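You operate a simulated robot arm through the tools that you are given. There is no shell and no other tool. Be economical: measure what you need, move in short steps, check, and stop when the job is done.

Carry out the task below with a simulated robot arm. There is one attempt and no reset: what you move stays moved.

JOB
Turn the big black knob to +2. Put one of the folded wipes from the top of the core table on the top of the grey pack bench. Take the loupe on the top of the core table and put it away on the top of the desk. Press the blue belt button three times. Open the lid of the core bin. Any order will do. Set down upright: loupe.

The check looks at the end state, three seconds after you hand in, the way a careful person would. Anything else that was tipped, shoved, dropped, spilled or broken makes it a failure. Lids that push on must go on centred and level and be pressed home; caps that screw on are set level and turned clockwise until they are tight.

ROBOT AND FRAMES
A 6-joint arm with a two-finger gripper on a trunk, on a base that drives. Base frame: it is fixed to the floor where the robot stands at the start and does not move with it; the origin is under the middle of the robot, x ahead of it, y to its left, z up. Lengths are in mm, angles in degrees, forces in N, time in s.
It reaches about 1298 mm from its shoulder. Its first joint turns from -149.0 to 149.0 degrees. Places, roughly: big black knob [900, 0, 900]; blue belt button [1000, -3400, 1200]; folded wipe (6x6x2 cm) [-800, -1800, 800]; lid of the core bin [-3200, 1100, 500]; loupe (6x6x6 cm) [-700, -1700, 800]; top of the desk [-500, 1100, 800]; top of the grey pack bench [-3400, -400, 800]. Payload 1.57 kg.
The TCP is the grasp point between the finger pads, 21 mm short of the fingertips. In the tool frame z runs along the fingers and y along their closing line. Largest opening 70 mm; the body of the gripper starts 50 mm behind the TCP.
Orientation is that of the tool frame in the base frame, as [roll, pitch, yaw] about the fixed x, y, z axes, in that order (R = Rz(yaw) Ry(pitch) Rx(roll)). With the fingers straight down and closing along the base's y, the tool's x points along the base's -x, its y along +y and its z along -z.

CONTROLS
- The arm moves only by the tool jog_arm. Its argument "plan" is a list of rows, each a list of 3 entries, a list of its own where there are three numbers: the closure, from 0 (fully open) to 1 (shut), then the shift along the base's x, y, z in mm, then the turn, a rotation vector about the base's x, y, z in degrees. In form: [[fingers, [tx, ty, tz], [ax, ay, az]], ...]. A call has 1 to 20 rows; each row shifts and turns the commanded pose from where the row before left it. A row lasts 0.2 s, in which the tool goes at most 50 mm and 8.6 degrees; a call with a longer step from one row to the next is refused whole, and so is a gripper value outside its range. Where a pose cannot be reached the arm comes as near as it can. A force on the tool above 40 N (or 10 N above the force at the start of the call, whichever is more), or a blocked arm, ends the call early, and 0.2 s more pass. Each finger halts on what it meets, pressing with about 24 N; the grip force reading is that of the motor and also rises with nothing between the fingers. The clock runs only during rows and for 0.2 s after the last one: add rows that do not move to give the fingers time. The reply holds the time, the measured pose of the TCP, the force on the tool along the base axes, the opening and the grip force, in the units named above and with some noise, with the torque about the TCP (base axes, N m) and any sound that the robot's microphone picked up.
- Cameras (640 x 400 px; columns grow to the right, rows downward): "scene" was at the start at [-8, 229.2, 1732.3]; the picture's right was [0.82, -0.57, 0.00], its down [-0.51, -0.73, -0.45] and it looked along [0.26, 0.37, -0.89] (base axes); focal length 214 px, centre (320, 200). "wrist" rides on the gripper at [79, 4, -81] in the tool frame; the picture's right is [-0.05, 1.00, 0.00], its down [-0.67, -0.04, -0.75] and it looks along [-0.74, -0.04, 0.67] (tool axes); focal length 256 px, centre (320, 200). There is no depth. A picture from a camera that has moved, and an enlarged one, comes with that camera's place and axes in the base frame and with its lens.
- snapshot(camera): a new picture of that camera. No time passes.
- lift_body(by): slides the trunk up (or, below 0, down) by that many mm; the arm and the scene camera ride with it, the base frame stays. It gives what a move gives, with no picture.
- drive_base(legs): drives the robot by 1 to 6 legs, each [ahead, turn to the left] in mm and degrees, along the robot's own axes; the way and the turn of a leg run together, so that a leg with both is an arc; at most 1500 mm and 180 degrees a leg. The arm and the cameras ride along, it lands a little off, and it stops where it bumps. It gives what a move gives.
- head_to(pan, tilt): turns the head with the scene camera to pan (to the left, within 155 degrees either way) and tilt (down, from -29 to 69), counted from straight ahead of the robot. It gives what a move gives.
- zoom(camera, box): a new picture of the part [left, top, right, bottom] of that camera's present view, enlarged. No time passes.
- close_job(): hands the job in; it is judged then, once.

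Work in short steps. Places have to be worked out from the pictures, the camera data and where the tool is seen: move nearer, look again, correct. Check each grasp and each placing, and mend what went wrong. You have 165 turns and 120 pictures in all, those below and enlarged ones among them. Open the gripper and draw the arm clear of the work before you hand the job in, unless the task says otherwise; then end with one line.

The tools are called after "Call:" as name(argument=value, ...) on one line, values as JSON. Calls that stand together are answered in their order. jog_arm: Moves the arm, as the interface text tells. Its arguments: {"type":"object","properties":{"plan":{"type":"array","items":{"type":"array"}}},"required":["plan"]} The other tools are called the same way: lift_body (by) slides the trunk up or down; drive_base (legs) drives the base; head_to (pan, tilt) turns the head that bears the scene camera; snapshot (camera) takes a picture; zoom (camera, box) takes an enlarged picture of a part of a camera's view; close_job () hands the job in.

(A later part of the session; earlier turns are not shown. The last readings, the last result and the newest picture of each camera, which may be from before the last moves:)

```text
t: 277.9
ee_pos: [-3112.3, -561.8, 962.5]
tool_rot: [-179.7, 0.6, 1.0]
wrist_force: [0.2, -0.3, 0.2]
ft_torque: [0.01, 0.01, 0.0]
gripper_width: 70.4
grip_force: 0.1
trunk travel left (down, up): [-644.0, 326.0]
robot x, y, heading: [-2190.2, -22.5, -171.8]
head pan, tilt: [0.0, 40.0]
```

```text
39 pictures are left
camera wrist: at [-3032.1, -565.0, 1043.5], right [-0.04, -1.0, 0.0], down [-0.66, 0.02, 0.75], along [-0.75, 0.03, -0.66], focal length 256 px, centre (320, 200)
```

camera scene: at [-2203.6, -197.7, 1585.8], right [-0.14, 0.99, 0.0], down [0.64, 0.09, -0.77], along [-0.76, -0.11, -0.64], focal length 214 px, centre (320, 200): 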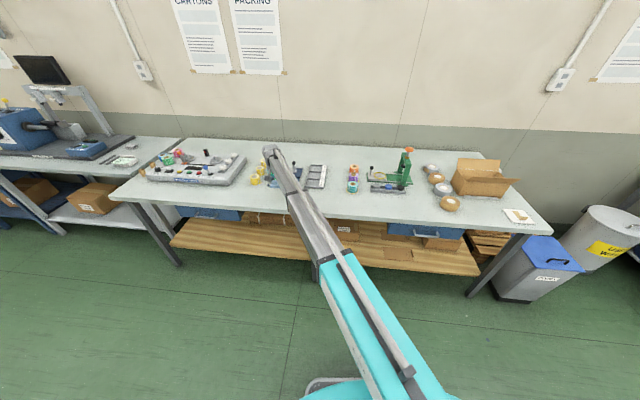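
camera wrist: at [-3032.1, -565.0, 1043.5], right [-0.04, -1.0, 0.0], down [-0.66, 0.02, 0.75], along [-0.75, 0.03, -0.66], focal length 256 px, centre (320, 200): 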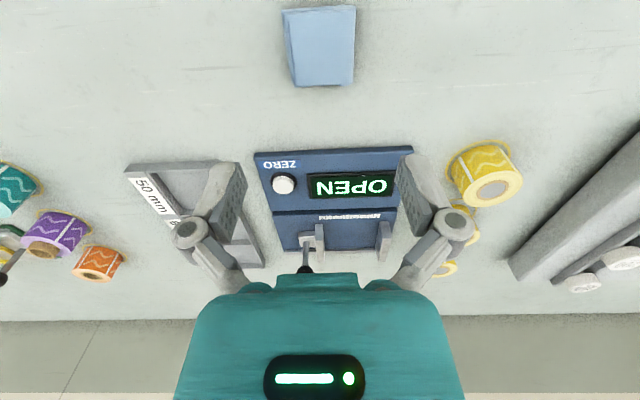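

The wipe lies on the bench. Retract the arm and look at the bin.

Call:
jog_arm(plan=[[0, [40, 28, 0], [0, 0, 0]], [0, [40, 28, 0], [0, 0, 0]], [0, [40, 28, 0], [0, 0, 0]], [0, [40, 28, 0], [0, 0, 0]], [0, [40, 28, 0], [0, 0, 0]], [0, [40, 28, 0], [0, 0, 0]], [0, [40, 28, 0], [0, 0, 0]], [0, [40, 28, 0], [0, 0, 0]], [0, [40, 28, 0], [0, 0, 0]], [0, [0, 0, 0], [0, 0, 0]]])

Call:
head_to(pan=-45, tilt=40)

Call:
snapshot(camera="scene")

```text
t: 280.1
ee_pos: [-2749.2, -310.4, 962.6]
tool_rot: [-179.7, 0.6, 1.0]
wrist_force: [0.2, 0.2, 0.0]
ft_torque: [0.02, 0.01, 0.04]
gripper_width: 70.0
grip_force: 0.1
out of reach, approached as far as the arm can: row 3
trunk travel left (down, up): [-644.0, 326.0]
robot x, y, heading: [-2185.0, -20.7, -172.1]
head pan, tilt: [0.0, 40.0]
```

```text
t: 281.3
ee_pos: [-2749.6, -310.3, 961.6]
tool_rot: [-179.7, 0.6, 0.9]
wrist_force: [0.7, -0.6, 0.4]
ft_torque: [0.02, 0.01, 0.01]
gripper_width: 70.1
grip_force: 0.0
trunk travel left (down, up): [-644.0, 326.0]
robot x, y, heading: [-2189.9, -21.8, -171.9]
head pan, tilt: [-45.0, 40.0]
```

```text
38 pictures are left
camera scene: at [-2187.1, -134.8, 1637.9], right [0.6, 0.8, 0.0], down [0.51, -0.39, -0.77], along [-0.61, 0.46, -0.64], focal length 214 px, centre (320, 200)
```

scene: 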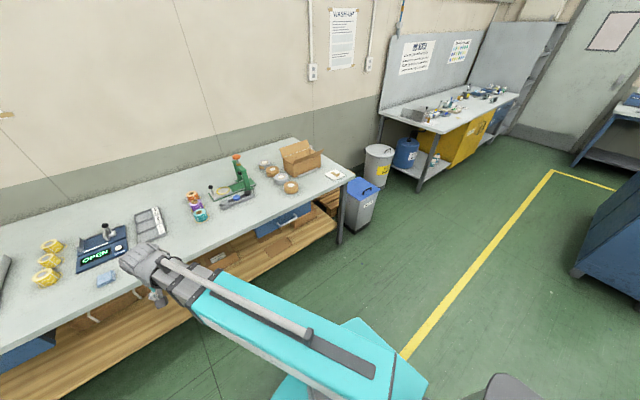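

Call:
zoom(camera="scene", box=[310, 130, 430, 240])

```text
3.64 times, centred on (370, 185) of scene
camera zoom: at [-2187.1, -134.8, 1637.9], right [0.6, 0.8, 0.0], down [0.51, -0.39, -0.77], along [-0.61, 0.46, -0.64], focal length 780 px, centre (138, 254)
```

zoom: 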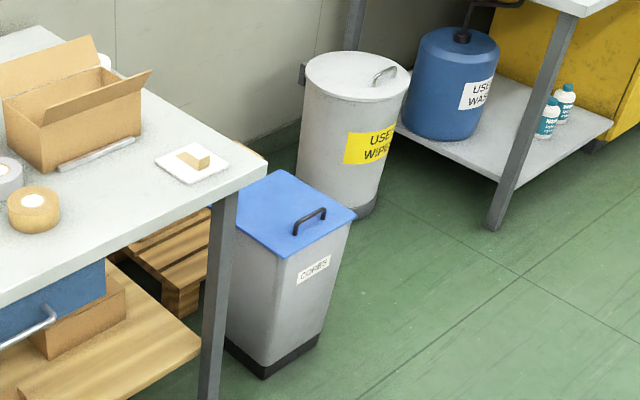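

The core bin ("CORES") has a blue lid with a handle at ≈(−3096,1053), hinge at the far (wall) side. Drive round to face it from +x.

Call:
drive_base(legs=[[0, -95], [1090, 0], [0, 87]])

Call:
head_to(pan=0, tilt=45)

Call:
snapshot(camera="scene")

```text
t: 299.6
ee_pos: [-2857.4, 814.5, 962.3]
tool_rot: [-179.6, 0.6, -3.9]
wrist_force: [0.6, 0.2, 0.3]
ft_torque: [0.01, -0.03, 0.01]
gripper_width: 70.1
grip_force: 0.0
trunk travel left (down, up): [-644.0, 326.0]
robot x, y, heading: [-2268.0, 1079.0, -177.7]
head pan, tilt: [-45.0, 40.0]
```

```text
t: 300.7
ee_pos: [-2856.4, 815.2, 962.0]
tool_rot: [-179.7, 0.6, -3.9]
wrist_force: [0.2, 0.5, -0.5]
ft_torque: [-0.02, -0.01, 0.01]
gripper_width: 69.9
grip_force: 0.0
trunk travel left (down, up): [-644.0, 326.0]
robot x, y, heading: [-2274.4, 1076.7, -177.6]
head pan, tilt: [0.0, 45.0]
```

```text
36 pictures are left
camera scene: at [-2300.9, 907.5, 1630.6], right [-0.04, 1.0, 0.0], down [0.71, 0.03, -0.71], along [-0.71, -0.03, -0.71], focal length 214 px, centre (320, 200)
```

scene: 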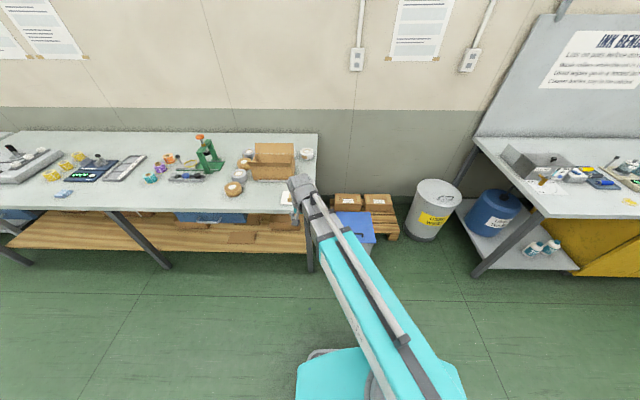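

Move the hand in front of the bin and lower for a close look at the handle.

Call:
jog_arm(plan=[[0, [0, 40, 0], [0, 0, 0]], [0, [0, 40, 0], [0, 0, 0]], [0, [0, 40, 0], [0, 0, 0]], [0, [0, 40, 0], [0, 0, 0]], [0, [0, 40, 0], [0, 0, 0]], [0, [0, 38, 0], [0, 0, 0]], [0, [0, 0, 0], [0, 0, 0]]])

Call:
lift_body(by=-200)

Call:
snapshot(camera="wrist")

Call:
zoom(camera="scene", box=[280, 110, 440, 210])

```text
t: 302.3
ee_pos: [-2859.5, 1052.6, 962.7]
tool_rot: [-179.8, 0.5, -3.9]
wrist_force: [-0.6, -1.0, 0.2]
ft_torque: [0.0, -0.02, 0.02]
gripper_width: 70.1
grip_force: 0.1
out of reach, approached as far as the arm can: row 4
trunk travel left (down, up): [-644.0, 326.0]
robot x, y, heading: [-2272.8, 1079.7, -177.3]
head pan, tilt: [0.0, 45.0]
```

```text
t: 304.4
ee_pos: [-2860.4, 1052.0, 762.1]
tool_rot: [-179.7, 0.6, -4.0]
wrist_force: [-0.1, -0.8, -0.5]
ft_torque: [0.0, 0.02, -0.02]
gripper_width: 70.0
grip_force: 0.0
trunk travel left (down, up): [-444.0, 526.0]
robot x, y, heading: [-2274.4, 1077.6, -177.3]
head pan, tilt: [0.0, 45.0]
```

```text
35 pictures are left
camera wrist: at [-2781.4, 1042.4, 843.8], right [-0.12, -0.99, 0.0], down [-0.66, 0.08, 0.75], along [-0.75, 0.09, -0.66], focal length 256 px, centre (320, 200)
```

wrist: 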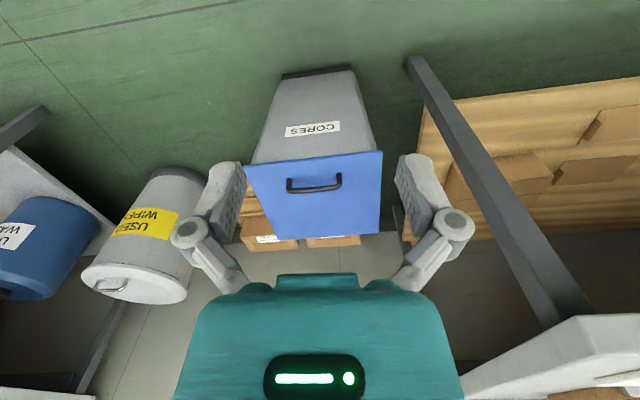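

```text
4.00 times, centred on (360, 160) of scene
camera zoom: at [-2300.8, 907.5, 1430.6], right [-0.05, 1.0, 0.0], down [0.71, 0.03, -0.71], along [-0.71, -0.03, -0.71], focal length 858 px, centre (160, 360)
```

zoom: 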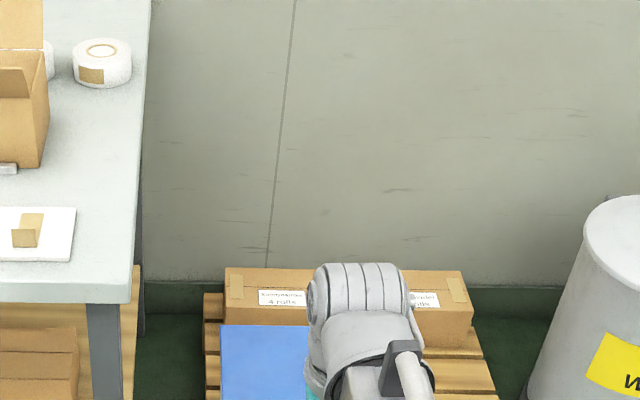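

Triangulated: handle bar centre ≈(−3128,1095,500), running (−0.16,0.99) in plan, lid hinge ≈213 mm behind. Rotate the fingers to close across the bar and tilt the hand 30° back over the lid.

Call:
jog_arm(plan=[[0.3, [0, 0, 0], [0, 0, -8.55]], [0.3, [0, 0, 0], [0, 0, -8.55]], [0.3, [0, 0, 0], [0, 0, -8.55]], [0.3, [0, 0, 0], [0, 0, -8.55]], [0.3, [0, 0, 0], [0, 0, -8.55]], [0.3, [0, 0, 0], [0, 0, -8.55]], [0.3, [0, 0, 0], [0, 0, -8.55]], [0.3, [0, 0, 0], [0, 0, -8.55]], [0.3, [0, 0, 0], [0, 0, -8.4]], [0.3, [0, 0, 0], [1.2, -7.4, 0]], [0.3, [0, 0, 0], [1.2, -7.4, 0]], [0.3, [0, 0, 0], [1.2, -7.4, 0]], [0.3, [0, 0, 0], [1.2, -7.4, 0]], [0.3, [0, 0, 0], [0, 0, 0]]])

```text
t: 307.4
ee_pos: [-2861.0, 1053.0, 780.5]
tool_rot: [-154.6, 0.6, -80.4]
wrist_force: [-0.7, 0.8, 0.4]
ft_torque: [0.0, -0.01, 0.0]
gripper_width: 49.0
grip_force: 0.0
out of reach, approached as far as the arm can: row 11, 12, 13
trunk travel left (down, up): [-444.0, 526.0]
robot x, y, heading: [-2276.3, 1076.9, -177.5]
head pan, tilt: [0.0, 45.0]
```

Call:
jog_arm(plan=[[0.3, [-45, 7, 0], [0, 0, 0]], [0.3, [-45, 7, 0], [0, 0, 0]], [0.3, [-45, 7, 0], [0, 0, 0]], [0.3, [-45, 7, 0], [0, 0, 0]], [0.3, [-45, 7, 0], [0, 0, 0]], [0.3, [-46, 6, 0], [0, 0, 0]], [0.3, [0, 0, 0], [0, 0, 0]]])

Call:
lift_body(by=-170)

Call:
snapshot(camera="wrist")

```text
t: 309.0
ee_pos: [-3132.3, 1090.4, 781.2]
tool_rot: [-154.6, 0.6, -80.3]
wrist_force: [0.3, -0.3, -0.5]
ft_torque: [0.05, 0.0, 0.0]
gripper_width: 48.9
grip_force: 0.1
out of reach, approached as far as the arm can: row 1
trunk travel left (down, up): [-444.0, 526.0]
robot x, y, heading: [-2273.9, 1078.2, -177.1]
head pan, tilt: [0.0, 45.0]
```

```text
t: 311.0
ee_pos: [-3131.4, 1090.4, 610.9]
tool_rot: [-154.7, 0.6, -80.4]
wrist_force: [-0.2, -0.5, -0.3]
ft_torque: [-0.02, -0.04, 0.01]
gripper_width: 48.8
grip_force: 0.0
trunk travel left (down, up): [-274.0, 696.0]
robot x, y, heading: [-2271.3, 1079.8, -177.6]
head pan, tilt: [0.0, 45.0]
```

```text
33 pictures are left
camera wrist: at [-3157.2, 1006.2, 682.0], right [-0.9, -0.09, -0.43], down [-0.39, 0.6, 0.69], along [0.19, 0.79, -0.58], focal length 256 px, centre (320, 200)
```

wrist: 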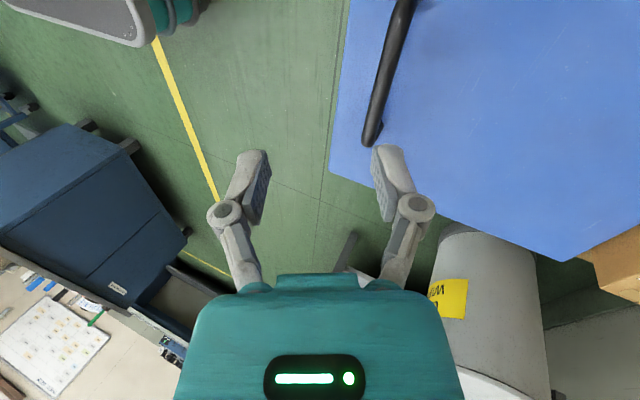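

Bar at x≈−3133, mid y≈1093. Adjust slightly and descend further.

Call:
jog_arm(plan=[[0.3, [-5, 1, 0], [0, 0, 0]], [0.3, [0, 0, 0], [0, 0, 0]]])

Call:
lift_body(by=-70)

Call:
snapshot(camera="wrist")

```text
t: 311.6
ee_pos: [-3136.3, 1093.4, 610.3]
tool_rot: [-154.6, 0.6, -80.4]
wrist_force: [-0.1, -0.5, 0.6]
ft_torque: [-0.02, 0.0, 0.02]
gripper_width: 49.2
grip_force: 0.0
trunk travel left (down, up): [-274.0, 696.0]
robot x, y, heading: [-2271.4, 1082.6, -177.6]
head pan, tilt: [0.0, 45.0]
```

```text
t: 312.6
ee_pos: [-3136.7, 1092.7, 540.2]
tool_rot: [-154.6, 0.6, -80.3]
wrist_force: [-0.7, 0.7, 0.3]
ft_torque: [-0.01, -0.01, -0.02]
gripper_width: 48.8
grip_force: 0.1
trunk travel left (down, up): [-204.0, 766.0]
robot x, y, heading: [-2277.1, 1078.2, -177.4]
head pan, tilt: [0.0, 45.0]
```

```text
32 pictures are left
camera wrist: at [-3162.0, 1007.9, 612.0], right [-0.9, -0.09, -0.43], down [-0.39, 0.6, 0.69], along [0.19, 0.79, -0.58], focal length 256 px, centre (320, 200)
```

wrist: 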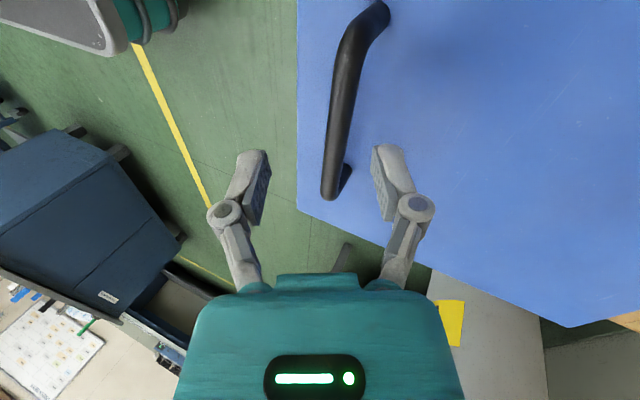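

Bar lies between the fingers at z≈508. Descend 22 mm and close.

Call:
lift_body(by=-22)

Call:
snapshot(camera="wrist")

```text
t: 313.3
ee_pos: [-3136.0, 1093.7, 517.8]
tool_rot: [-154.6, 0.6, -80.3]
wrist_force: [0.4, -0.7, 0.3]
ft_torque: [0.01, 0.03, 0.04]
gripper_width: 49.2
grip_force: 0.0
trunk travel left (down, up): [-182.0, 788.0]
robot x, y, heading: [-2272.8, 1082.0, -177.3]
head pan, tilt: [0.0, 45.0]
```

```text
31 pictures are left
camera wrist: at [-3162.0, 1007.9, 589.9], right [-0.9, -0.09, -0.43], down [-0.39, 0.6, 0.69], along [0.19, 0.79, -0.58], focal length 256 px, centre (320, 200)
```

wrist: 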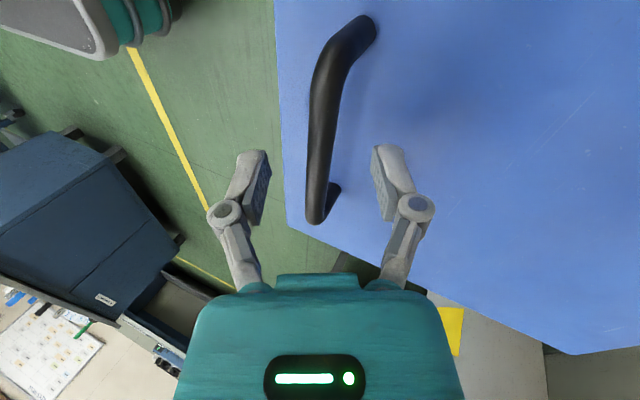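

Call:
lift_body(by=-7)

Call:
jog_arm(plan=[[0.6, [0, 0, 0], [0, 0, 0]], [1, [0, 0, 0], [0, 0, 0]], [1, [0, 0, 0], [0, 0, 0]], [1, [0, 0, 0], [0, 0, 0]]])

Call:
snapshot(camera="wrist")

```text
t: 313.9
ee_pos: [-3136.3, 1092.7, 511.1]
tool_rot: [-154.6, 0.6, -80.5]
wrist_force: [-0.5, -0.4, 0.9]
ft_torque: [0.01, -0.03, -0.03]
gripper_width: 49.0
grip_force: 0.0
trunk travel left (down, up): [-175.0, 795.0]
robot x, y, heading: [-2273.8, 1080.3, -177.5]
head pan, tilt: [0.0, 45.0]
```

```text
t: 314.9
ee_pos: [-3133.0, 1093.0, 513.0]
tool_rot: [-154.5, 0.7, -80.5]
wrist_force: [26.3, 4.5, 1.6]
ft_torque: [0.33, -0.19, -0.44]
gripper_width: 12.8
grip_force: 32.4
trunk travel left (down, up): [-175.0, 795.0]
robot x, y, heading: [-2274.2, 1081.1, -177.3]
head pan, tilt: [0.0, 45.0]
```

```text
30 pictures are left
camera wrist: at [-3159.7, 1008.4, 584.3], right [-0.9, -0.09, -0.43], down [-0.39, 0.6, 0.69], along [0.19, 0.79, -0.58], focal length 256 px, centre (320, 200)
```

wrist: 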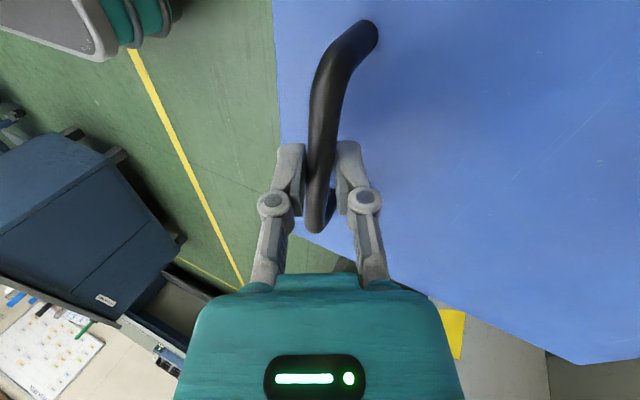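

Gripped the bar (12.8 mm). Relieve the side load and begin lifting along the arc.

Call:
jog_arm(plan=[[1, [3, 0, 0], [0, 0, 0]], [1, [0, 0, 0], [0, 0, 0]]])

Call:
lift_body(by=12)

Call:
jog_arm(plan=[[1, [-2, 0, 0], [0, 0, 0]], [1, [0, 0, 0], [0, 0, 0]]])

Call:
lift_body(by=12)

Call:
jog_arm(plan=[[1, [-3, 0, 0], [0, 0, 0]], [1, [0, 0, 0], [0, 0, 0]]])

Call:
snapshot(camera="wrist")

```text
t: 315.5
ee_pos: [-3133.9, 1092.2, 512.9]
tool_rot: [-154.6, 0.6, -80.5]
wrist_force: [11.7, 9.9, 10.6]
ft_torque: [0.24, -0.17, -0.47]
gripper_width: 13.0
grip_force: 31.9
trunk travel left (down, up): [-175.0, 795.0]
robot x, y, heading: [-2273.1, 1081.4, -177.4]
head pan, tilt: [0.0, 45.0]
```

```text
t: 316.1
ee_pos: [-3136.7, 1093.1, 522.3]
tool_rot: [-154.8, 0.6, -80.5]
wrist_force: [-7.0, 11.9, -2.7]
ft_torque: [0.42, 0.16, -0.39]
gripper_width: 12.9
grip_force: 32.0
trunk travel left (down, up): [-187.0, 783.0]
robot x, y, heading: [-2270.8, 1077.7, -177.5]
head pan, tilt: [0.0, 45.0]
```

```text
t: 316.7
ee_pos: [-3136.5, 1094.0, 523.6]
tool_rot: [-154.8, 0.6, -80.3]
wrist_force: [0.2, 12.2, -0.9]
ft_torque: [0.52, 0.02, -0.36]
gripper_width: 13.1
grip_force: 31.9
trunk travel left (down, up): [-187.0, 783.0]
robot x, y, heading: [-2278.2, 1081.8, -177.6]
head pan, tilt: [0.0, 45.0]
```

```text
t: 317.3
ee_pos: [-3139.2, 1093.8, 533.4]
tool_rot: [-154.8, 0.6, -80.5]
wrist_force: [-21.5, 11.0, -5.9]
ft_torque: [0.21, 0.3, -0.49]
gripper_width: 12.6
grip_force: 32.6
trunk travel left (down, up): [-199.0, 771.0]
robot x, y, heading: [-2271.5, 1079.7, -177.4]
head pan, tilt: [0.0, 45.0]
```

```text
t: 317.9
ee_pos: [-3138.1, 1093.9, 535.5]
tool_rot: [-154.6, 0.6, -80.4]
wrist_force: [-9.6, 17.4, -4.3]
ft_torque: [0.12, 0.07, -0.58]
gripper_width: 12.8
grip_force: 31.7
trunk travel left (down, up): [-199.0, 771.0]
robot x, y, heading: [-2277.1, 1077.0, -177.3]
head pan, tilt: [0.0, 45.0]
```

```text
29 pictures are left
camera wrist: at [-3164.6, 1008.0, 606.2], right [-0.9, -0.09, -0.43], down [-0.39, 0.6, 0.69], along [0.19, 0.79, -0.58], focal length 256 px, centre (320, 200)
```

wrist: 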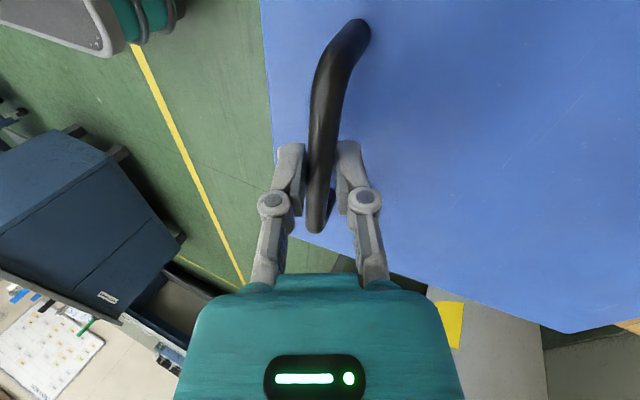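

The lid is following. Continue the arc in alternating steps.

Call:
jog_arm(plan=[[1, [-4, 2, 0], [0, 0, 0]], [1, [0, 0, 0], [0, 0, 0]]])

Call:
lift_body(by=14)

Call:
jog_arm(plan=[[1, [-6, 1, 0], [0, 0, 0]], [1, [0, 0, 0], [0, 0, 0]]])

Call:
lift_body(by=14)

Call:
jog_arm(plan=[[1, [-7, 0, 0], [0, 0, 0]], [1, [0, 0, 0], [0, 0, 0]]])

Call:
lift_body(by=14)

Call:
jog_arm(plan=[[1, [-7, 0, 0], [0, 0, 0]], [1, [0, 0, 0], [0, 0, 0]]])

Call:
snapshot(camera="wrist")

```text
t: 318.5
ee_pos: [-3139.6, 1092.3, 536.5]
tool_rot: [-154.5, 0.4, -80.4]
wrist_force: [21.4, 3.3, 4.4]
ft_torque: [0.79, -0.27, -0.26]
gripper_width: 13.2
grip_force: 31.8
trunk travel left (down, up): [-199.0, 771.0]
robot x, y, heading: [-2270.9, 1078.3, -177.3]
head pan, tilt: [0.0, 45.0]
```

```text
t: 319.1
ee_pos: [-3144.7, 1091.9, 549.4]
tool_rot: [-154.9, 0.5, -80.3]
wrist_force: [3.8, -3.5, 1.0]
ft_torque: [-0.26, 0.08, -0.72]
gripper_width: 12.9
grip_force: 31.9
trunk travel left (down, up): [-213.0, 757.0]
robot x, y, heading: [-2275.8, 1076.2, -177.3]
head pan, tilt: [0.0, 45.0]
```

```text
t: 319.8
ee_pos: [-3144.5, 1092.7, 548.9]
tool_rot: [-154.1, 0.4, -80.5]
wrist_force: [8.5, -2.8, 1.7]
ft_torque: [0.39, -0.12, -0.42]
gripper_width: 12.9
grip_force: 32.0
trunk travel left (down, up): [-213.0, 757.0]
robot x, y, heading: [-2276.1, 1080.1, -177.2]
head pan, tilt: [0.0, 45.0]
stopped in row 2: the force on the tool passed its limit at 41 N (the readings are from after the stop); the commanded pose is now the measured one
```

```text
t: 320.5
ee_pos: [-3149.0, 1092.7, 563.1]
tool_rot: [-154.5, 0.3, -80.3]
wrist_force: [-17.2, -4.5, -8.0]
ft_torque: [0.1, 0.31, -0.55]
gripper_width: 12.8
grip_force: 31.9
trunk travel left (down, up): [-227.0, 743.0]
robot x, y, heading: [-2273.1, 1078.0, -177.5]
head pan, tilt: [0.0, 45.0]
```

```text
t: 321.1
ee_pos: [-3149.6, 1092.4, 564.7]
tool_rot: [-154.2, 0.4, -80.3]
wrist_force: [12.0, -5.4, 4.2]
ft_torque: [0.22, -0.26, -0.52]
gripper_width: 12.9
grip_force: 32.1
trunk travel left (down, up): [-227.0, 743.0]
robot x, y, heading: [-2271.6, 1081.8, -177.6]
head pan, tilt: [0.0, 45.0]
```

```text
t: 321.7
ee_pos: [-3156.6, 1093.3, 576.1]
tool_rot: [-154.6, 0.3, -80.4]
wrist_force: [-14.2, -6.1, -7.9]
ft_torque: [0.12, 0.24, -0.5]
gripper_width: 12.6
grip_force: 31.8
trunk travel left (down, up): [-241.0, 729.0]
robot x, y, heading: [-2271.1, 1083.2, -177.5]
head pan, tilt: [0.0, 45.0]
```

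```text
t: 322.3
ee_pos: [-3157.0, 1093.3, 578.8]
tool_rot: [-154.3, 0.3, -80.3]
wrist_force: [14.4, -6.6, 7.0]
ft_torque: [0.32, -0.24, -0.49]
gripper_width: 12.8
grip_force: 32.2
trunk travel left (down, up): [-241.0, 729.0]
robot x, y, heading: [-2272.5, 1078.7, -177.6]
head pan, tilt: [0.0, 45.0]
```

```text
28 pictures are left
camera wrist: at [-3183.4, 1007.9, 650.9], right [-0.9, -0.1, -0.43], down [-0.4, 0.6, 0.69], along [0.2, 0.79, -0.58], focal length 256 px, centre (320, 200)
```

wrist: 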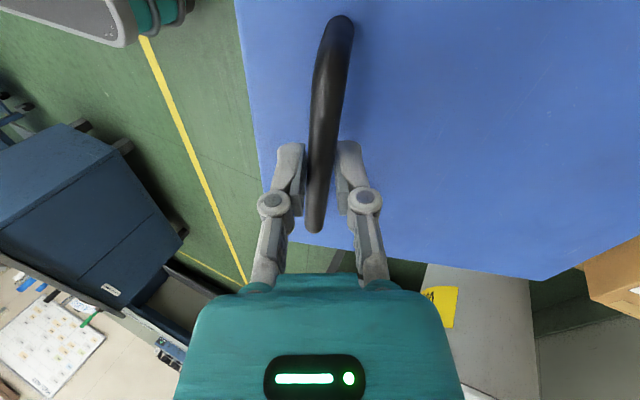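

θ≈19°, tracking the arc as predicted. Continue.

Call:
lift_body(by=11)

Call:
jog_arm(plan=[[1, [-7, 0, 0], [0, 0, 0]], [1, [0, 0, 0], [0, 0, 0]]])

Call:
lift_body(by=11)

Call:
jog_arm(plan=[[1, [-7, 0, 0], [0, 0, 0]], [1, [0, 0, 0], [0, 0, 0]]])

Call:
lift_body(by=11)

Call:
jog_arm(plan=[[1, [-8, 0, 0], [0, 0, 0]], [1, [0, 0, 0], [0, 0, 0]]])

Call:
lift_body(by=9)

Call:
jog_arm(plan=[[1, [-9, 0, 0], [0, 0, 0]], [1, [0, 0, 0], [0, 0, 0]]])

```text
t: 322.9
ee_pos: [-3161.9, 1092.3, 587.9]
tool_rot: [-154.5, 0.2, -80.2]
wrist_force: [-7.1, -8.0, -5.2]
ft_torque: [0.15, 0.16, -0.49]
gripper_width: 12.8
grip_force: 32.3
trunk travel left (down, up): [-252.0, 718.0]
robot x, y, heading: [-2273.9, 1078.5, -177.7]
head pan, tilt: [0.0, 45.0]
```

```text
t: 323.5
ee_pos: [-3164.9, 1093.5, 590.4]
tool_rot: [-154.1, 0.4, -80.4]
wrist_force: [18.3, -11.5, 9.1]
ft_torque: [0.23, -0.28, -0.54]
gripper_width: 13.1
grip_force: 32.3
trunk travel left (down, up): [-252.0, 718.0]
robot x, y, heading: [-2273.4, 1081.9, -177.8]
head pan, tilt: [0.0, 45.0]
```

```text
t: 324.1
ee_pos: [-3169.5, 1092.9, 598.7]
tool_rot: [-154.7, 0.3, -80.2]
wrist_force: [-5.4, -14.3, -4.2]
ft_torque: [0.03, 0.23, -0.55]
gripper_width: 12.9
grip_force: 32.1
trunk travel left (down, up): [-263.0, 707.0]
robot x, y, heading: [-2271.8, 1080.1, -177.5]
head pan, tilt: [0.0, 45.0]
```

```text
t: 324.7
ee_pos: [-3172.4, 1094.1, 601.8]
tool_rot: [-154.3, 0.4, -80.2]
wrist_force: [16.7, -11.1, 10.0]
ft_torque: [0.01, -0.24, -0.63]
gripper_width: 13.0
grip_force: 32.0
trunk travel left (down, up): [-263.0, 707.0]
robot x, y, heading: [-2272.2, 1084.0, -177.2]
head pan, tilt: [0.0, 45.0]
```

```text
t: 325.2
ee_pos: [-3177.1, 1093.2, 608.3]
tool_rot: [-154.6, 0.4, -80.2]
wrist_force: [-10.4, -9.8, -8.2]
ft_torque: [0.26, 0.22, -0.44]
gripper_width: 13.1
grip_force: 32.0
trunk travel left (down, up): [-274.0, 696.0]
robot x, y, heading: [-2271.3, 1078.1, -177.3]
head pan, tilt: [0.0, 45.0]
```

```text
t: 325.9
ee_pos: [-3179.8, 1092.6, 613.4]
tool_rot: [-154.3, 0.4, -80.3]
wrist_force: [16.2, -7.8, 9.8]
ft_torque: [0.36, -0.32, -0.45]
gripper_width: 13.0
grip_force: 32.0
trunk travel left (down, up): [-274.0, 696.0]
robot x, y, heading: [-2270.6, 1083.5, -177.5]
head pan, tilt: [0.0, 45.0]
```

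```text
t: 326.4
ee_pos: [-3184.7, 1093.0, 617.8]
tool_rot: [-154.6, 0.3, -80.3]
wrist_force: [-5.3, -7.2, -4.4]
ft_torque: [0.25, 0.17, -0.46]
gripper_width: 13.1
grip_force: 32.3
trunk travel left (down, up): [-283.0, 687.0]
robot x, y, heading: [-2271.1, 1077.1, -177.4]
head pan, tilt: [0.0, 45.0]
```

```text
t: 327.0
ee_pos: [-3187.6, 1092.6, 622.1]
tool_rot: [-154.3, 0.3, -80.3]
wrist_force: [17.8, -12.8, 13.6]
ft_torque: [0.34, -0.32, -0.46]
gripper_width: 13.0
grip_force: 32.0
trunk travel left (down, up): [-283.0, 687.0]
robot x, y, heading: [-2270.2, 1080.2, -177.3]
head pan, tilt: [0.0, 45.0]
```

Tracking well (θ≈34°). Keep going.

Call:
lift_body(by=9)

Call:
jog_arm(plan=[[1, [-9, -1.5, 0], [0, 0, 0]], [1, [0, 0, 0], [0, 0, 0]]])

Call:
lift_body(by=8)

Call:
jog_arm(plan=[[1, [-9, -1, 0], [0, 0, 0]], [1, [0, 0, 0], [0, 0, 0]]])

Call:
lift_body(by=8)

Call:
jog_arm(plan=[[1, [-10, -1, 0], [0, 0, 0]], [1, [0, 0, 0], [0, 0, 0]]])

Call:
lift_body(by=7)

Call:
jog_arm(plan=[[1, [-10, -1, 0], [0, 0, 0]], [1, [0, 0, 0], [0, 0, 0]]])

Call:
snapshot(camera="wrist")

```text
t: 327.6
ee_pos: [-3193.5, 1092.5, 627.6]
tool_rot: [-154.6, 0.3, -80.2]
wrist_force: [-3.2, -12.7, -4.4]
ft_torque: [-0.02, 0.2, -0.57]
gripper_width: 13.1
grip_force: 31.8
trunk travel left (down, up): [-292.0, 678.0]
robot x, y, heading: [-2273.5, 1082.0, -177.3]
head pan, tilt: [0.0, 45.0]
```

```text
t: 328.2
ee_pos: [-3197.2, 1091.8, 631.1]
tool_rot: [-154.4, 0.4, -80.5]
wrist_force: [15.9, -0.5, 11.8]
ft_torque: [0.22, -0.3, -0.52]
gripper_width: 12.9
grip_force: 31.7
trunk travel left (down, up): [-292.0, 678.0]
robot x, y, heading: [-2271.2, 1081.1, -177.3]
head pan, tilt: [0.0, 45.0]
```

```text
t: 328.8
ee_pos: [-3200.5, 1092.0, 635.8]
tool_rot: [-154.6, 0.5, -80.3]
wrist_force: [-3.9, 4.8, -5.0]
ft_torque: [0.55, 0.18, -0.36]
gripper_width: 13.2
grip_force: 32.2
trunk travel left (down, up): [-300.0, 670.0]
robot x, y, heading: [-2270.7, 1079.5, -177.5]
head pan, tilt: [0.0, 45.0]
```

```text
t: 329.4
ee_pos: [-3204.7, 1091.9, 640.1]
tool_rot: [-154.3, 0.4, -80.4]
wrist_force: [17.5, 15.2, 17.1]
ft_torque: [0.65, -0.33, -0.29]
gripper_width: 13.0
grip_force: 32.0
trunk travel left (down, up): [-300.0, 670.0]
robot x, y, heading: [-2269.0, 1081.3, -177.6]
head pan, tilt: [0.0, 45.0]
```

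```text
t: 329.9
ee_pos: [-3210.0, 1092.6, 644.9]
tool_rot: [-154.5, 0.4, -80.4]
wrist_force: [-2.4, 18.4, -3.2]
ft_torque: [0.37, 0.09, -0.4]
gripper_width: 13.1
grip_force: 31.8
trunk travel left (down, up): [-308.0, 662.0]
robot x, y, heading: [-2273.0, 1082.7, -177.3]
head pan, tilt: [0.0, 45.0]
```

```text
t: 330.6
ee_pos: [-3215.5, 1092.5, 646.7]
tool_rot: [-154.3, 0.3, -80.5]
wrist_force: [17.6, 23.1, 20.2]
ft_torque: [0.26, -0.29, -0.44]
gripper_width: 13.0
grip_force: 31.9
trunk travel left (down, up): [-308.0, 662.0]
robot x, y, heading: [-2271.5, 1078.0, -177.4]
head pan, tilt: [0.0, 45.0]
```

```text
t: 331.1
ee_pos: [-3219.1, 1092.2, 652.5]
tool_rot: [-154.5, 0.3, -80.3]
wrist_force: [0.4, 22.1, 0.5]
ft_torque: [0.48, 0.08, -0.38]
gripper_width: 13.2
grip_force: 32.0
trunk travel left (down, up): [-315.0, 655.0]
robot x, y, heading: [-2271.7, 1078.8, -177.4]
head pan, tilt: [0.0, 45.0]
```

```text
t: 331.7
ee_pos: [-3224.2, 1092.0, 654.3]
tool_rot: [-154.3, 0.4, -80.3]
wrist_force: [15.9, 23.7, 21.0]
ft_torque: [0.45, -0.25, -0.34]
gripper_width: 13.0
grip_force: 32.3
trunk travel left (down, up): [-315.0, 655.0]
robot x, y, heading: [-2273.6, 1080.1, -177.5]
head pan, tilt: [0.0, 45.0]
```

```text
27 pictures are left
camera wrist: at [-3249.8, 1005.7, 726.5], right [-0.9, -0.1, -0.43], down [-0.4, 0.6, 0.69], along [0.19, 0.79, -0.58], focal length 256 px, centre (320, 200)
```

wrist: 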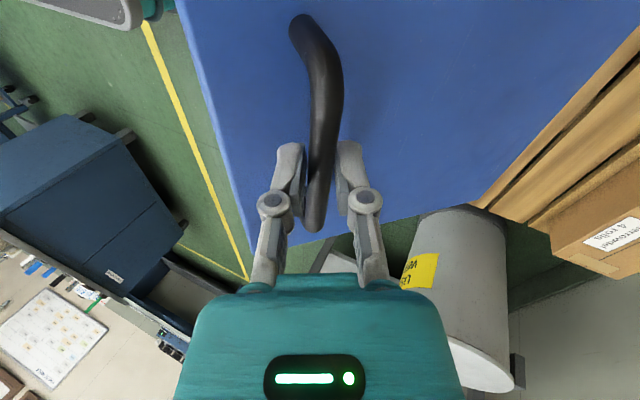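

θ≈47°. The motion stays in the x–z plane, so restore y and go on.

Call:
jog_arm(plan=[[1, [0, 3.5, 0], [0, 0, 0]], [1, [0, 0, 0], [0, 0, 0]]])

Call:
lift_body(by=6)

Call:
jog_arm(plan=[[1, [-10, 0, 0], [0, 0, 0]], [1, [0, 0, 0], [0, 0, 0]]])

Call:
lift_body(by=6)

Call:
jog_arm(plan=[[1, [-11, 0, 0], [0, 0, 0]], [1, [0, 0, 0], [0, 0, 0]]])

Call:
lift_body(by=5)

Call:
jog_arm(plan=[[1, [-11, 0, 0], [0, 0, 0]], [1, [0, 0, 0], [0, 0, 0]]])

Call:
lift_body(by=4)

Call:
jog_arm(plan=[[1, [-11, 0, 0], [0, 0, 0]], [1, [0, 0, 0], [0, 0, 0]]])

Call:
snapshot(camera="wrist")

```text
t: 332.3
ee_pos: [-3224.6, 1090.6, 655.8]
tool_rot: [-154.3, 0.1, -80.3]
wrist_force: [18.3, 2.4, 24.2]
ft_torque: [0.89, -0.27, -0.2]
gripper_width: 13.2
grip_force: 31.9
trunk travel left (down, up): [-315.0, 655.0]
robot x, y, heading: [-2272.3, 1083.0, -177.4]
head pan, tilt: [0.0, 45.0]
```

```text
t: 332.9
ee_pos: [-3227.9, 1090.6, 656.9]
tool_rot: [-154.6, 0.1, -80.2]
wrist_force: [3.6, -5.5, 4.2]
ft_torque: [-0.15, 0.06, -0.64]
gripper_width: 13.1
grip_force: 31.9
trunk travel left (down, up): [-321.0, 649.0]
robot x, y, heading: [-2269.6, 1080.1, -177.4]
head pan, tilt: [0.0, 45.0]
```

```text
t: 333.5
ee_pos: [-3234.6, 1091.2, 661.4]
tool_rot: [-154.2, 0.3, -80.2]
wrist_force: [18.0, -8.4, 25.8]
ft_torque: [-0.02, -0.28, -0.61]
gripper_width: 12.9
grip_force: 31.9
trunk travel left (down, up): [-321.0, 649.0]
robot x, y, heading: [-2273.4, 1080.8, -177.3]
head pan, tilt: [0.0, 45.0]
```

```text
t: 334.0
ee_pos: [-3238.2, 1091.3, 664.0]
tool_rot: [-154.5, 0.4, -80.3]
wrist_force: [4.4, -10.8, 6.2]
ft_torque: [0.15, 0.02, -0.55]
gripper_width: 13.1
grip_force: 32.3
trunk travel left (down, up): [-327.0, 643.0]
robot x, y, heading: [-2275.2, 1080.9, -177.3]
head pan, tilt: [0.0, 45.0]
```

```text
t: 334.6
ee_pos: [-3245.1, 1090.1, 668.5]
tool_rot: [-154.4, 0.3, -80.2]
wrist_force: [17.2, -15.0, 27.3]
ft_torque: [0.31, -0.31, -0.51]
gripper_width: 13.1
grip_force: 32.2
trunk travel left (down, up): [-327.0, 643.0]
robot x, y, heading: [-2272.0, 1085.8, -177.4]
head pan, tilt: [0.0, 45.0]
```

```text
t: 335.1
ee_pos: [-3247.5, 1090.6, 669.7]
tool_rot: [-154.6, 0.2, -80.2]
wrist_force: [6.4, -17.7, 10.9]
ft_torque: [0.1, -0.06, -0.57]
gripper_width: 12.8
grip_force: 31.4
trunk travel left (down, up): [-332.0, 638.0]
robot x, y, heading: [-2272.5, 1081.2, -177.2]
head pan, tilt: [0.0, 45.0]
```

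```text
t: 335.8
ee_pos: [-3257.4, 1091.5, 673.3]
tool_rot: [-154.4, 0.4, -80.3]
wrist_force: [16.1, -18.0, 30.1]
ft_torque: [0.28, -0.25, -0.56]
gripper_width: 13.3
grip_force: 32.0
trunk travel left (down, up): [-332.0, 638.0]
robot x, y, heading: [-2272.9, 1083.9, -177.3]
head pan, tilt: [0.0, 45.0]
```

```text
t: 336.3
ee_pos: [-3259.0, 1092.7, 675.8]
tool_rot: [-154.5, 0.5, -80.2]
wrist_force: [7.6, -17.6, 14.8]
ft_torque: [0.28, -0.1, -0.46]
gripper_width: 13.0
grip_force: 32.0
trunk travel left (down, up): [-336.0, 634.0]
robot x, y, heading: [-2270.3, 1078.7, -177.5]
head pan, tilt: [0.0, 45.0]
```

```text
t: 336.9
ee_pos: [-3269.5, 1093.1, 677.0]
tool_rot: [-154.4, 0.4, -80.2]
wrist_force: [12.6, -12.8, 29.7]
ft_torque: [0.45, -0.2, -0.44]
gripper_width: 13.1
grip_force: 31.8
trunk travel left (down, up): [-336.0, 634.0]
robot x, y, heading: [-2273.9, 1081.1, -177.2]
head pan, tilt: [0.0, 45.0]
```

```text
26 pictures are left
camera wrist: at [-3294.5, 1007.9, 748.3], right [-0.9, -0.1, -0.43], down [-0.4, 0.6, 0.69], along [0.19, 0.79, -0.58], focal length 256 px, centre (320, 200)
```

wrist: 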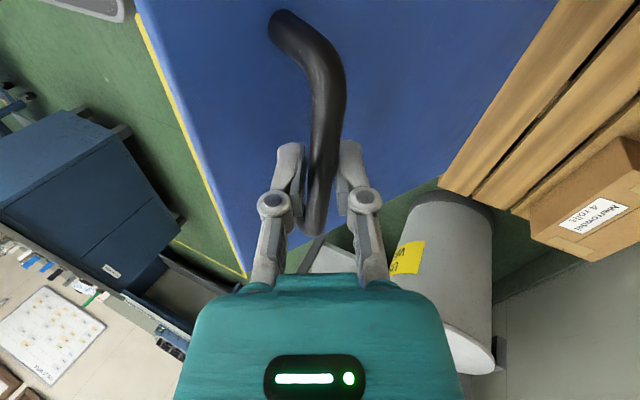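

θ≈61°. Continue over the top.

Call:
lift_body(by=5)

Call:
jog_arm(plan=[[1, [-12, 0, 0], [0, 0, 0]], [1, [0, 0, 0], [0, 0, 0]]])

Call:
lift_body(by=4)

Call:
jog_arm(plan=[[1, [-12, 0, 0], [0, 0, 0]], [1, [0, 0, 0], [0, 0, 0]]])

Call:
lift_body(by=3)

Call:
jog_arm(plan=[[1, [-12, 0, 0], [0, 0, 0]], [1, [0, 0, 0], [0, 0, 0]]])

Call:
lift_body(by=2)

Call:
jog_arm(plan=[[1, [-12, 0, 0], [0, 0, 0]], [1, [0, 0, 0], [0, 0, 0]]])

Call:
snapshot(camera="wrist")

```text
t: 337.4
ee_pos: [-3272.2, 1093.4, 678.4]
tool_rot: [-154.6, 0.5, -80.3]
wrist_force: [2.6, -10.8, 6.5]
ft_torque: [0.37, 0.04, -0.43]
gripper_width: 12.8
grip_force: 32.5
trunk travel left (down, up): [-341.0, 629.0]
robot x, y, heading: [-2273.6, 1081.1, -177.4]
head pan, tilt: [0.0, 45.0]
```

```text
t: 338.0
ee_pos: [-3281.7, 1092.6, 681.0]
tool_rot: [-154.5, 0.4, -80.3]
wrist_force: [9.3, -3.0, 24.4]
ft_torque: [0.3, -0.12, -0.47]
gripper_width: 13.1
grip_force: 32.0
trunk travel left (down, up): [-341.0, 629.0]
robot x, y, heading: [-2272.0, 1081.4, -177.4]
head pan, tilt: [0.0, 45.0]
```

```text
t: 338.6
ee_pos: [-3284.4, 1091.3, 681.7]
tool_rot: [-154.6, 0.5, -80.4]
wrist_force: [2.2, 0.4, 5.2]
ft_torque: [0.52, 0.08, -0.35]
gripper_width: 12.7
grip_force: 31.8
trunk travel left (down, up): [-345.0, 625.0]
robot x, y, heading: [-2278.8, 1082.3, -177.7]
head pan, tilt: [0.0, 45.0]
```

```text
t: 339.1
ee_pos: [-3293.9, 1092.4, 684.1]
tool_rot: [-154.5, 0.5, -80.3]
wrist_force: [7.1, 0.6, 22.5]
ft_torque: [0.52, -0.11, -0.34]
gripper_width: 12.7
grip_force: 31.9
trunk travel left (down, up): [-345.0, 625.0]
robot x, y, heading: [-2273.6, 1076.8, -177.2]
head pan, tilt: [0.0, 45.0]
```

```text
t: 339.7
ee_pos: [-3294.9, 1092.0, 685.4]
tool_rot: [-154.6, 0.4, -80.2]
wrist_force: [1.6, 1.9, 6.5]
ft_torque: [0.3, 0.05, -0.42]
gripper_width: 12.6
grip_force: 32.2
trunk travel left (down, up): [-348.0, 622.0]
robot x, y, heading: [-2274.7, 1081.0, -177.5]
head pan, tilt: [0.0, 45.0]
```

```text
t: 340.3
ee_pos: [-3306.3, 1092.5, 687.4]
tool_rot: [-154.5, 0.4, -80.2]
wrist_force: [5.5, 4.5, 20.2]
ft_torque: [0.25, -0.04, -0.48]
gripper_width: 12.6
grip_force: 31.8
trunk travel left (down, up): [-348.0, 622.0]
robot x, y, heading: [-2273.5, 1081.2, -177.4]
head pan, tilt: [0.0, 45.0]
```

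```text
t: 340.8
ee_pos: [-3306.8, 1091.5, 688.2]
tool_rot: [-154.5, 0.4, -80.2]
wrist_force: [1.5, 7.3, 9.4]
ft_torque: [0.39, 0.0, -0.43]
gripper_width: 12.7
grip_force: 32.0
trunk travel left (down, up): [-350.0, 620.0]
robot x, y, heading: [-2273.0, 1083.9, -177.3]
head pan, tilt: [0.0, 45.0]
```

```text
t: 341.4
ee_pos: [-3317.4, 1091.5, 688.3]
tool_rot: [-154.5, 0.3, -80.3]
wrist_force: [2.9, 3.9, 21.6]
ft_torque: [0.49, -0.05, -0.39]
gripper_width: 12.7
grip_force: 31.7
trunk travel left (down, up): [-350.0, 620.0]
robot x, y, heading: [-2273.5, 1080.5, -177.2]
head pan, tilt: [0.0, 45.0]
```

```text
25 pictures are left
camera wrist: at [-3344.0, 1006.9, 761.1], right [-0.9, -0.1, -0.43], down [-0.4, 0.6, 0.69], along [0.19, 0.79, -0.58], focal length 256 px, centre (320, 200)
```

wrist: 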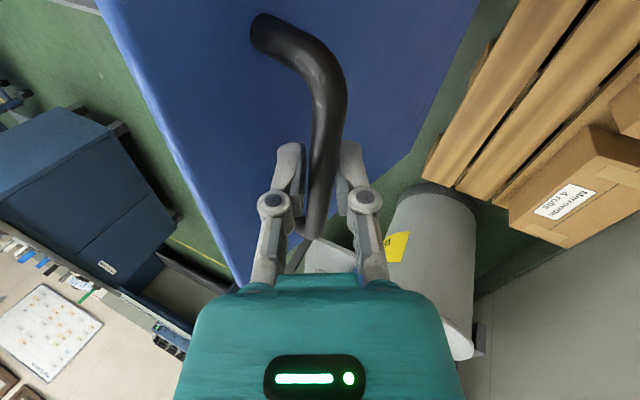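

θ≈74°. Continue with nearly horizontal motion.

Call:
lift_body(by=3)

Call:
jog_arm(plan=[[1, [-9, 0, 0], [0, 0, 0]], [1, [-9, 0, 0], [0, 0, 0]], [1, [0, 0, 0], [0, 0, 0]]])

Call:
lift_body(by=1)

Call:
jog_arm(plan=[[1, [-9, 0, 0], [0, 0, 0]], [1, [-9, 0, 0], [0, 0, 0]], [1, [0, 0, 0], [0, 0, 0]]])

Call:
jog_arm(plan=[[1, [-9, 0, 0], [0, 0, 0]], [1, [-9, 0, 0], [0, 0, 0]], [1, [0, 0, 0], [0, 0, 0]]])

Call:
snapshot(camera="wrist")

```text
t: 341.9
ee_pos: [-3320.8, 1092.7, 687.7]
tool_rot: [-154.5, 0.4, -80.2]
wrist_force: [1.1, 2.6, 3.2]
ft_torque: [0.33, 0.08, -0.45]
gripper_width: 12.8
grip_force: 31.7
trunk travel left (down, up): [-353.0, 617.0]
robot x, y, heading: [-2273.3, 1081.8, -177.5]
head pan, tilt: [0.0, 45.0]
```

```text
t: 342.7
ee_pos: [-3336.3, 1092.3, 690.6]
tool_rot: [-154.6, 0.2, -80.2]
wrist_force: [0.6, 0.1, 11.5]
ft_torque: [0.52, -0.04, -0.39]
gripper_width: 13.0
grip_force: 32.6
trunk travel left (down, up): [-353.0, 617.0]
robot x, y, heading: [-2274.6, 1080.0, -177.2]
head pan, tilt: [0.0, 45.0]
```

```text
t: 343.2
ee_pos: [-3337.1, 1091.4, 690.4]
tool_rot: [-154.7, 0.3, -80.2]
wrist_force: [1.1, -1.4, 5.2]
ft_torque: [0.3, 0.02, -0.5]
gripper_width: 12.7
grip_force: 32.0
trunk travel left (down, up): [-354.0, 616.0]
robot x, y, heading: [-2270.8, 1083.9, -177.3]
head pan, tilt: [0.0, 45.0]
```

```text
t: 344.0
ee_pos: [-3355.5, 1091.9, 691.4]
tool_rot: [-154.5, 0.3, -80.2]
wrist_force: [0.4, -12.5, 5.6]
ft_torque: [0.43, 0.02, -0.41]
gripper_width: 12.9
grip_force: 32.2
trunk travel left (down, up): [-354.0, 616.0]
robot x, y, heading: [-2271.2, 1084.1, -177.3]
head pan, tilt: [0.0, 45.0]
```

```text
t: 344.8
ee_pos: [-3356.1, 1090.6, 691.3]
tool_rot: [-154.6, 0.4, -80.2]
wrist_force: [0.6, -21.1, 5.1]
ft_torque: [-0.17, 0.04, -0.69]
gripper_width: 12.6
grip_force: 32.1
out of reach, approached as far as the arm can: row 1, 2
trunk travel left (down, up): [-354.0, 616.0]
robot x, y, heading: [-2272.6, 1081.4, -177.6]
head pan, tilt: [0.0, 45.0]
```

```text
24 pictures are left
camera wrist: at [-3381.2, 1006.1, 762.9], right [-0.9, -0.1, -0.43], down [-0.4, 0.6, 0.69], along [0.19, 0.79, -0.58], focal length 256 px, centre (320, 200)
```

wrist: 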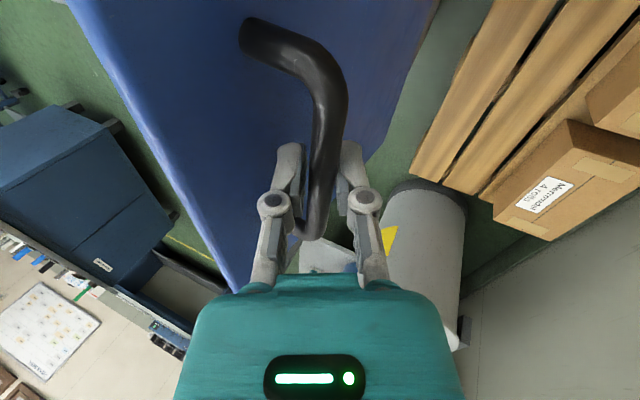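

Arm at full reach (θ≈84°). Use small base drives forward to carry the lid past vertical.

Call:
drive_base(legs=[[20, 0]])

Call:
drive_base(legs=[[20, 0]])

```text
t: 345.6
ee_pos: [-3377.7, 1089.8, 690.1]
tool_rot: [-154.5, 0.4, -80.2]
wrist_force: [1.8, -19.2, -5.4]
ft_torque: [0.47, -0.04, -0.37]
gripper_width: 13.0
grip_force: 31.9
trunk travel left (down, up): [-354.0, 616.0]
robot x, y, heading: [-2292.7, 1077.1, -177.4]
head pan, tilt: [0.0, 45.0]
```

```text
t: 346.4
ee_pos: [-3398.4, 1091.1, 687.6]
tool_rot: [-154.4, 0.3, -80.2]
wrist_force: [6.3, -1.6, -27.9]
ft_torque: [0.13, -0.01, -0.5]
gripper_width: 12.9
grip_force: 31.5
trunk travel left (down, up): [-354.0, 616.0]
robot x, y, heading: [-2312.6, 1080.6, -177.6]
head pan, tilt: [0.0, 45.0]
```

Past vertical (θ≈96°). Lower a little to follow and go ~10° further.

Call:
lift_body(by=-5)

Call:
drive_base(legs=[[18, 0]])

Call:
lift_body(by=-4)

Call:
snapshot(camera="wrist")

Call:
snapshot(camera="scene")

```text
t: 347.0
ee_pos: [-3396.3, 1090.8, 687.3]
tool_rot: [-154.6, 0.2, -80.3]
wrist_force: [-3.2, -0.4, 16.4]
ft_torque: [0.06, 0.01, -0.61]
gripper_width: 12.6
grip_force: 32.2
trunk travel left (down, up): [-349.0, 621.0]
robot x, y, heading: [-2317.4, 1075.5, -177.3]
head pan, tilt: [0.0, 45.0]
```

```text
t: 347.8
ee_pos: [-3416.4, 1088.9, 681.9]
tool_rot: [-154.4, 0.3, -80.4]
wrist_force: [6.5, 4.2, -21.8]
ft_torque: [0.56, 0.0, -0.32]
gripper_width: 13.1
grip_force: 32.6
trunk travel left (down, up): [-349.0, 621.0]
robot x, y, heading: [-2332.6, 1080.2, -177.3]
head pan, tilt: [0.0, 45.0]
```

```text
t: 348.3
ee_pos: [-3415.0, 1091.2, 683.0]
tool_rot: [-154.6, 0.3, -80.3]
wrist_force: [-4.6, -0.1, 14.7]
ft_torque: [-0.05, 0.01, -0.64]
gripper_width: 12.6
grip_force: 32.4
trunk travel left (down, up): [-345.0, 625.0]
robot x, y, heading: [-2331.3, 1081.6, -177.3]
head pan, tilt: [0.0, 45.0]
```

```text
23 pictures are left
camera wrist: at [-3439.5, 1005.4, 755.2], right [-0.9, -0.1, -0.43], down [-0.39, 0.6, 0.69], along [0.19, 0.79, -0.58], focal length 256 px, centre (320, 200)
```

wrist: 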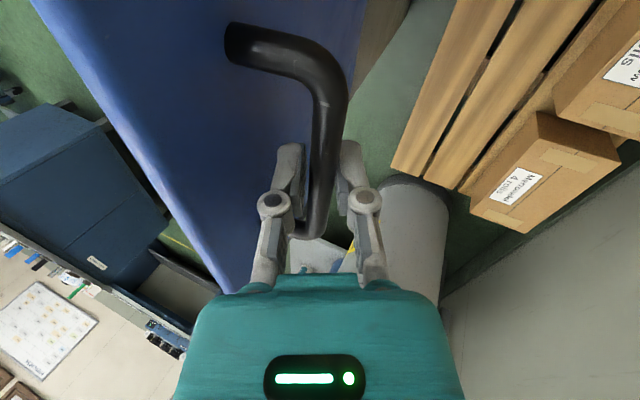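

```text
22 pictures are left
camera scene: at [-2358.1, 904.7, 1332.1], right [-0.05, 1.0, 0.0], down [0.71, 0.03, -0.71], along [-0.71, -0.03, -0.71], focal length 214 px, centre (320, 200)
```

scene: 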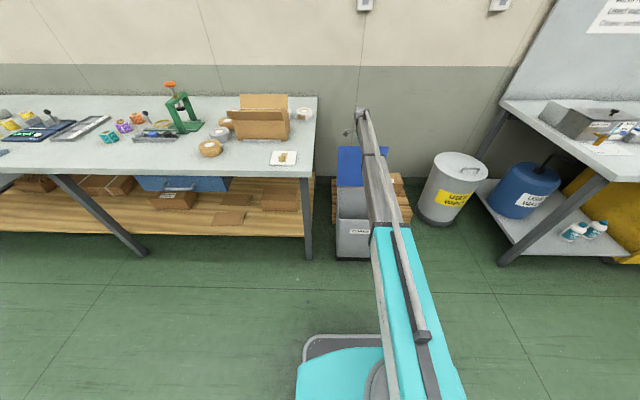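

θ≈102°. Go a little further to find whether there's a stop.

Call:
drive_base(legs=[[18, 0]])

Call:
lift_body(by=-7)

Call:
drive_base(legs=[[16, 0]])

Call:
lift_body(by=-7)

```text
t: 349.1
ee_pos: [-3433.2, 1090.0, 679.6]
tool_rot: [-154.5, 0.4, -80.3]
wrist_force: [17.7, 3.1, -23.8]
ft_torque: [0.2, 0.01, -0.51]
gripper_width: 13.3
grip_force: 32.3
trunk travel left (down, up): [-345.0, 625.0]
robot x, y, heading: [-2351.5, 1074.8, -177.2]
head pan, tilt: [0.0, 45.0]
```

```text
t: 349.7
ee_pos: [-3431.6, 1090.0, 677.4]
tool_rot: [-154.8, 0.5, -80.3]
wrist_force: [-10.1, -0.6, 24.4]
ft_torque: [0.3, 0.01, -0.49]
gripper_width: 12.8
grip_force: 32.3
trunk travel left (down, up): [-338.0, 632.0]
robot x, y, heading: [-2350.7, 1076.1, -177.2]
head pan, tilt: [0.0, 45.0]
```

```text
t: 350.5
ee_pos: [-3431.2, 1089.5, 676.5]
tool_rot: [-153.7, 0.3, -80.5]
wrist_force: [1.3, -0.3, 7.0]
ft_torque: [0.05, 0.0, -0.61]
gripper_width: 12.6
grip_force: 31.7
trunk travel left (down, up): [-338.0, 632.0]
robot x, y, heading: [-2358.5, 1075.7, -177.2]
head pan, tilt: [0.0, 45.0]
stopped in leg 1: the force on the tool passed its limit at 53 N (the readings are from after the stop); the commanded pose is now the measured one
```

```text
t: 351.0
ee_pos: [-3429.6, 1088.7, 672.6]
tool_rot: [-153.8, 0.2, -80.4]
wrist_force: [3.8, -1.3, 27.9]
ft_torque: [0.46, -0.01, -0.35]
gripper_width: 12.6
grip_force: 32.1
trunk travel left (down, up): [-331.0, 639.0]
robot x, y, heading: [-2358.7, 1076.5, -177.3]
head pan, tilt: [0.0, 45.0]
```

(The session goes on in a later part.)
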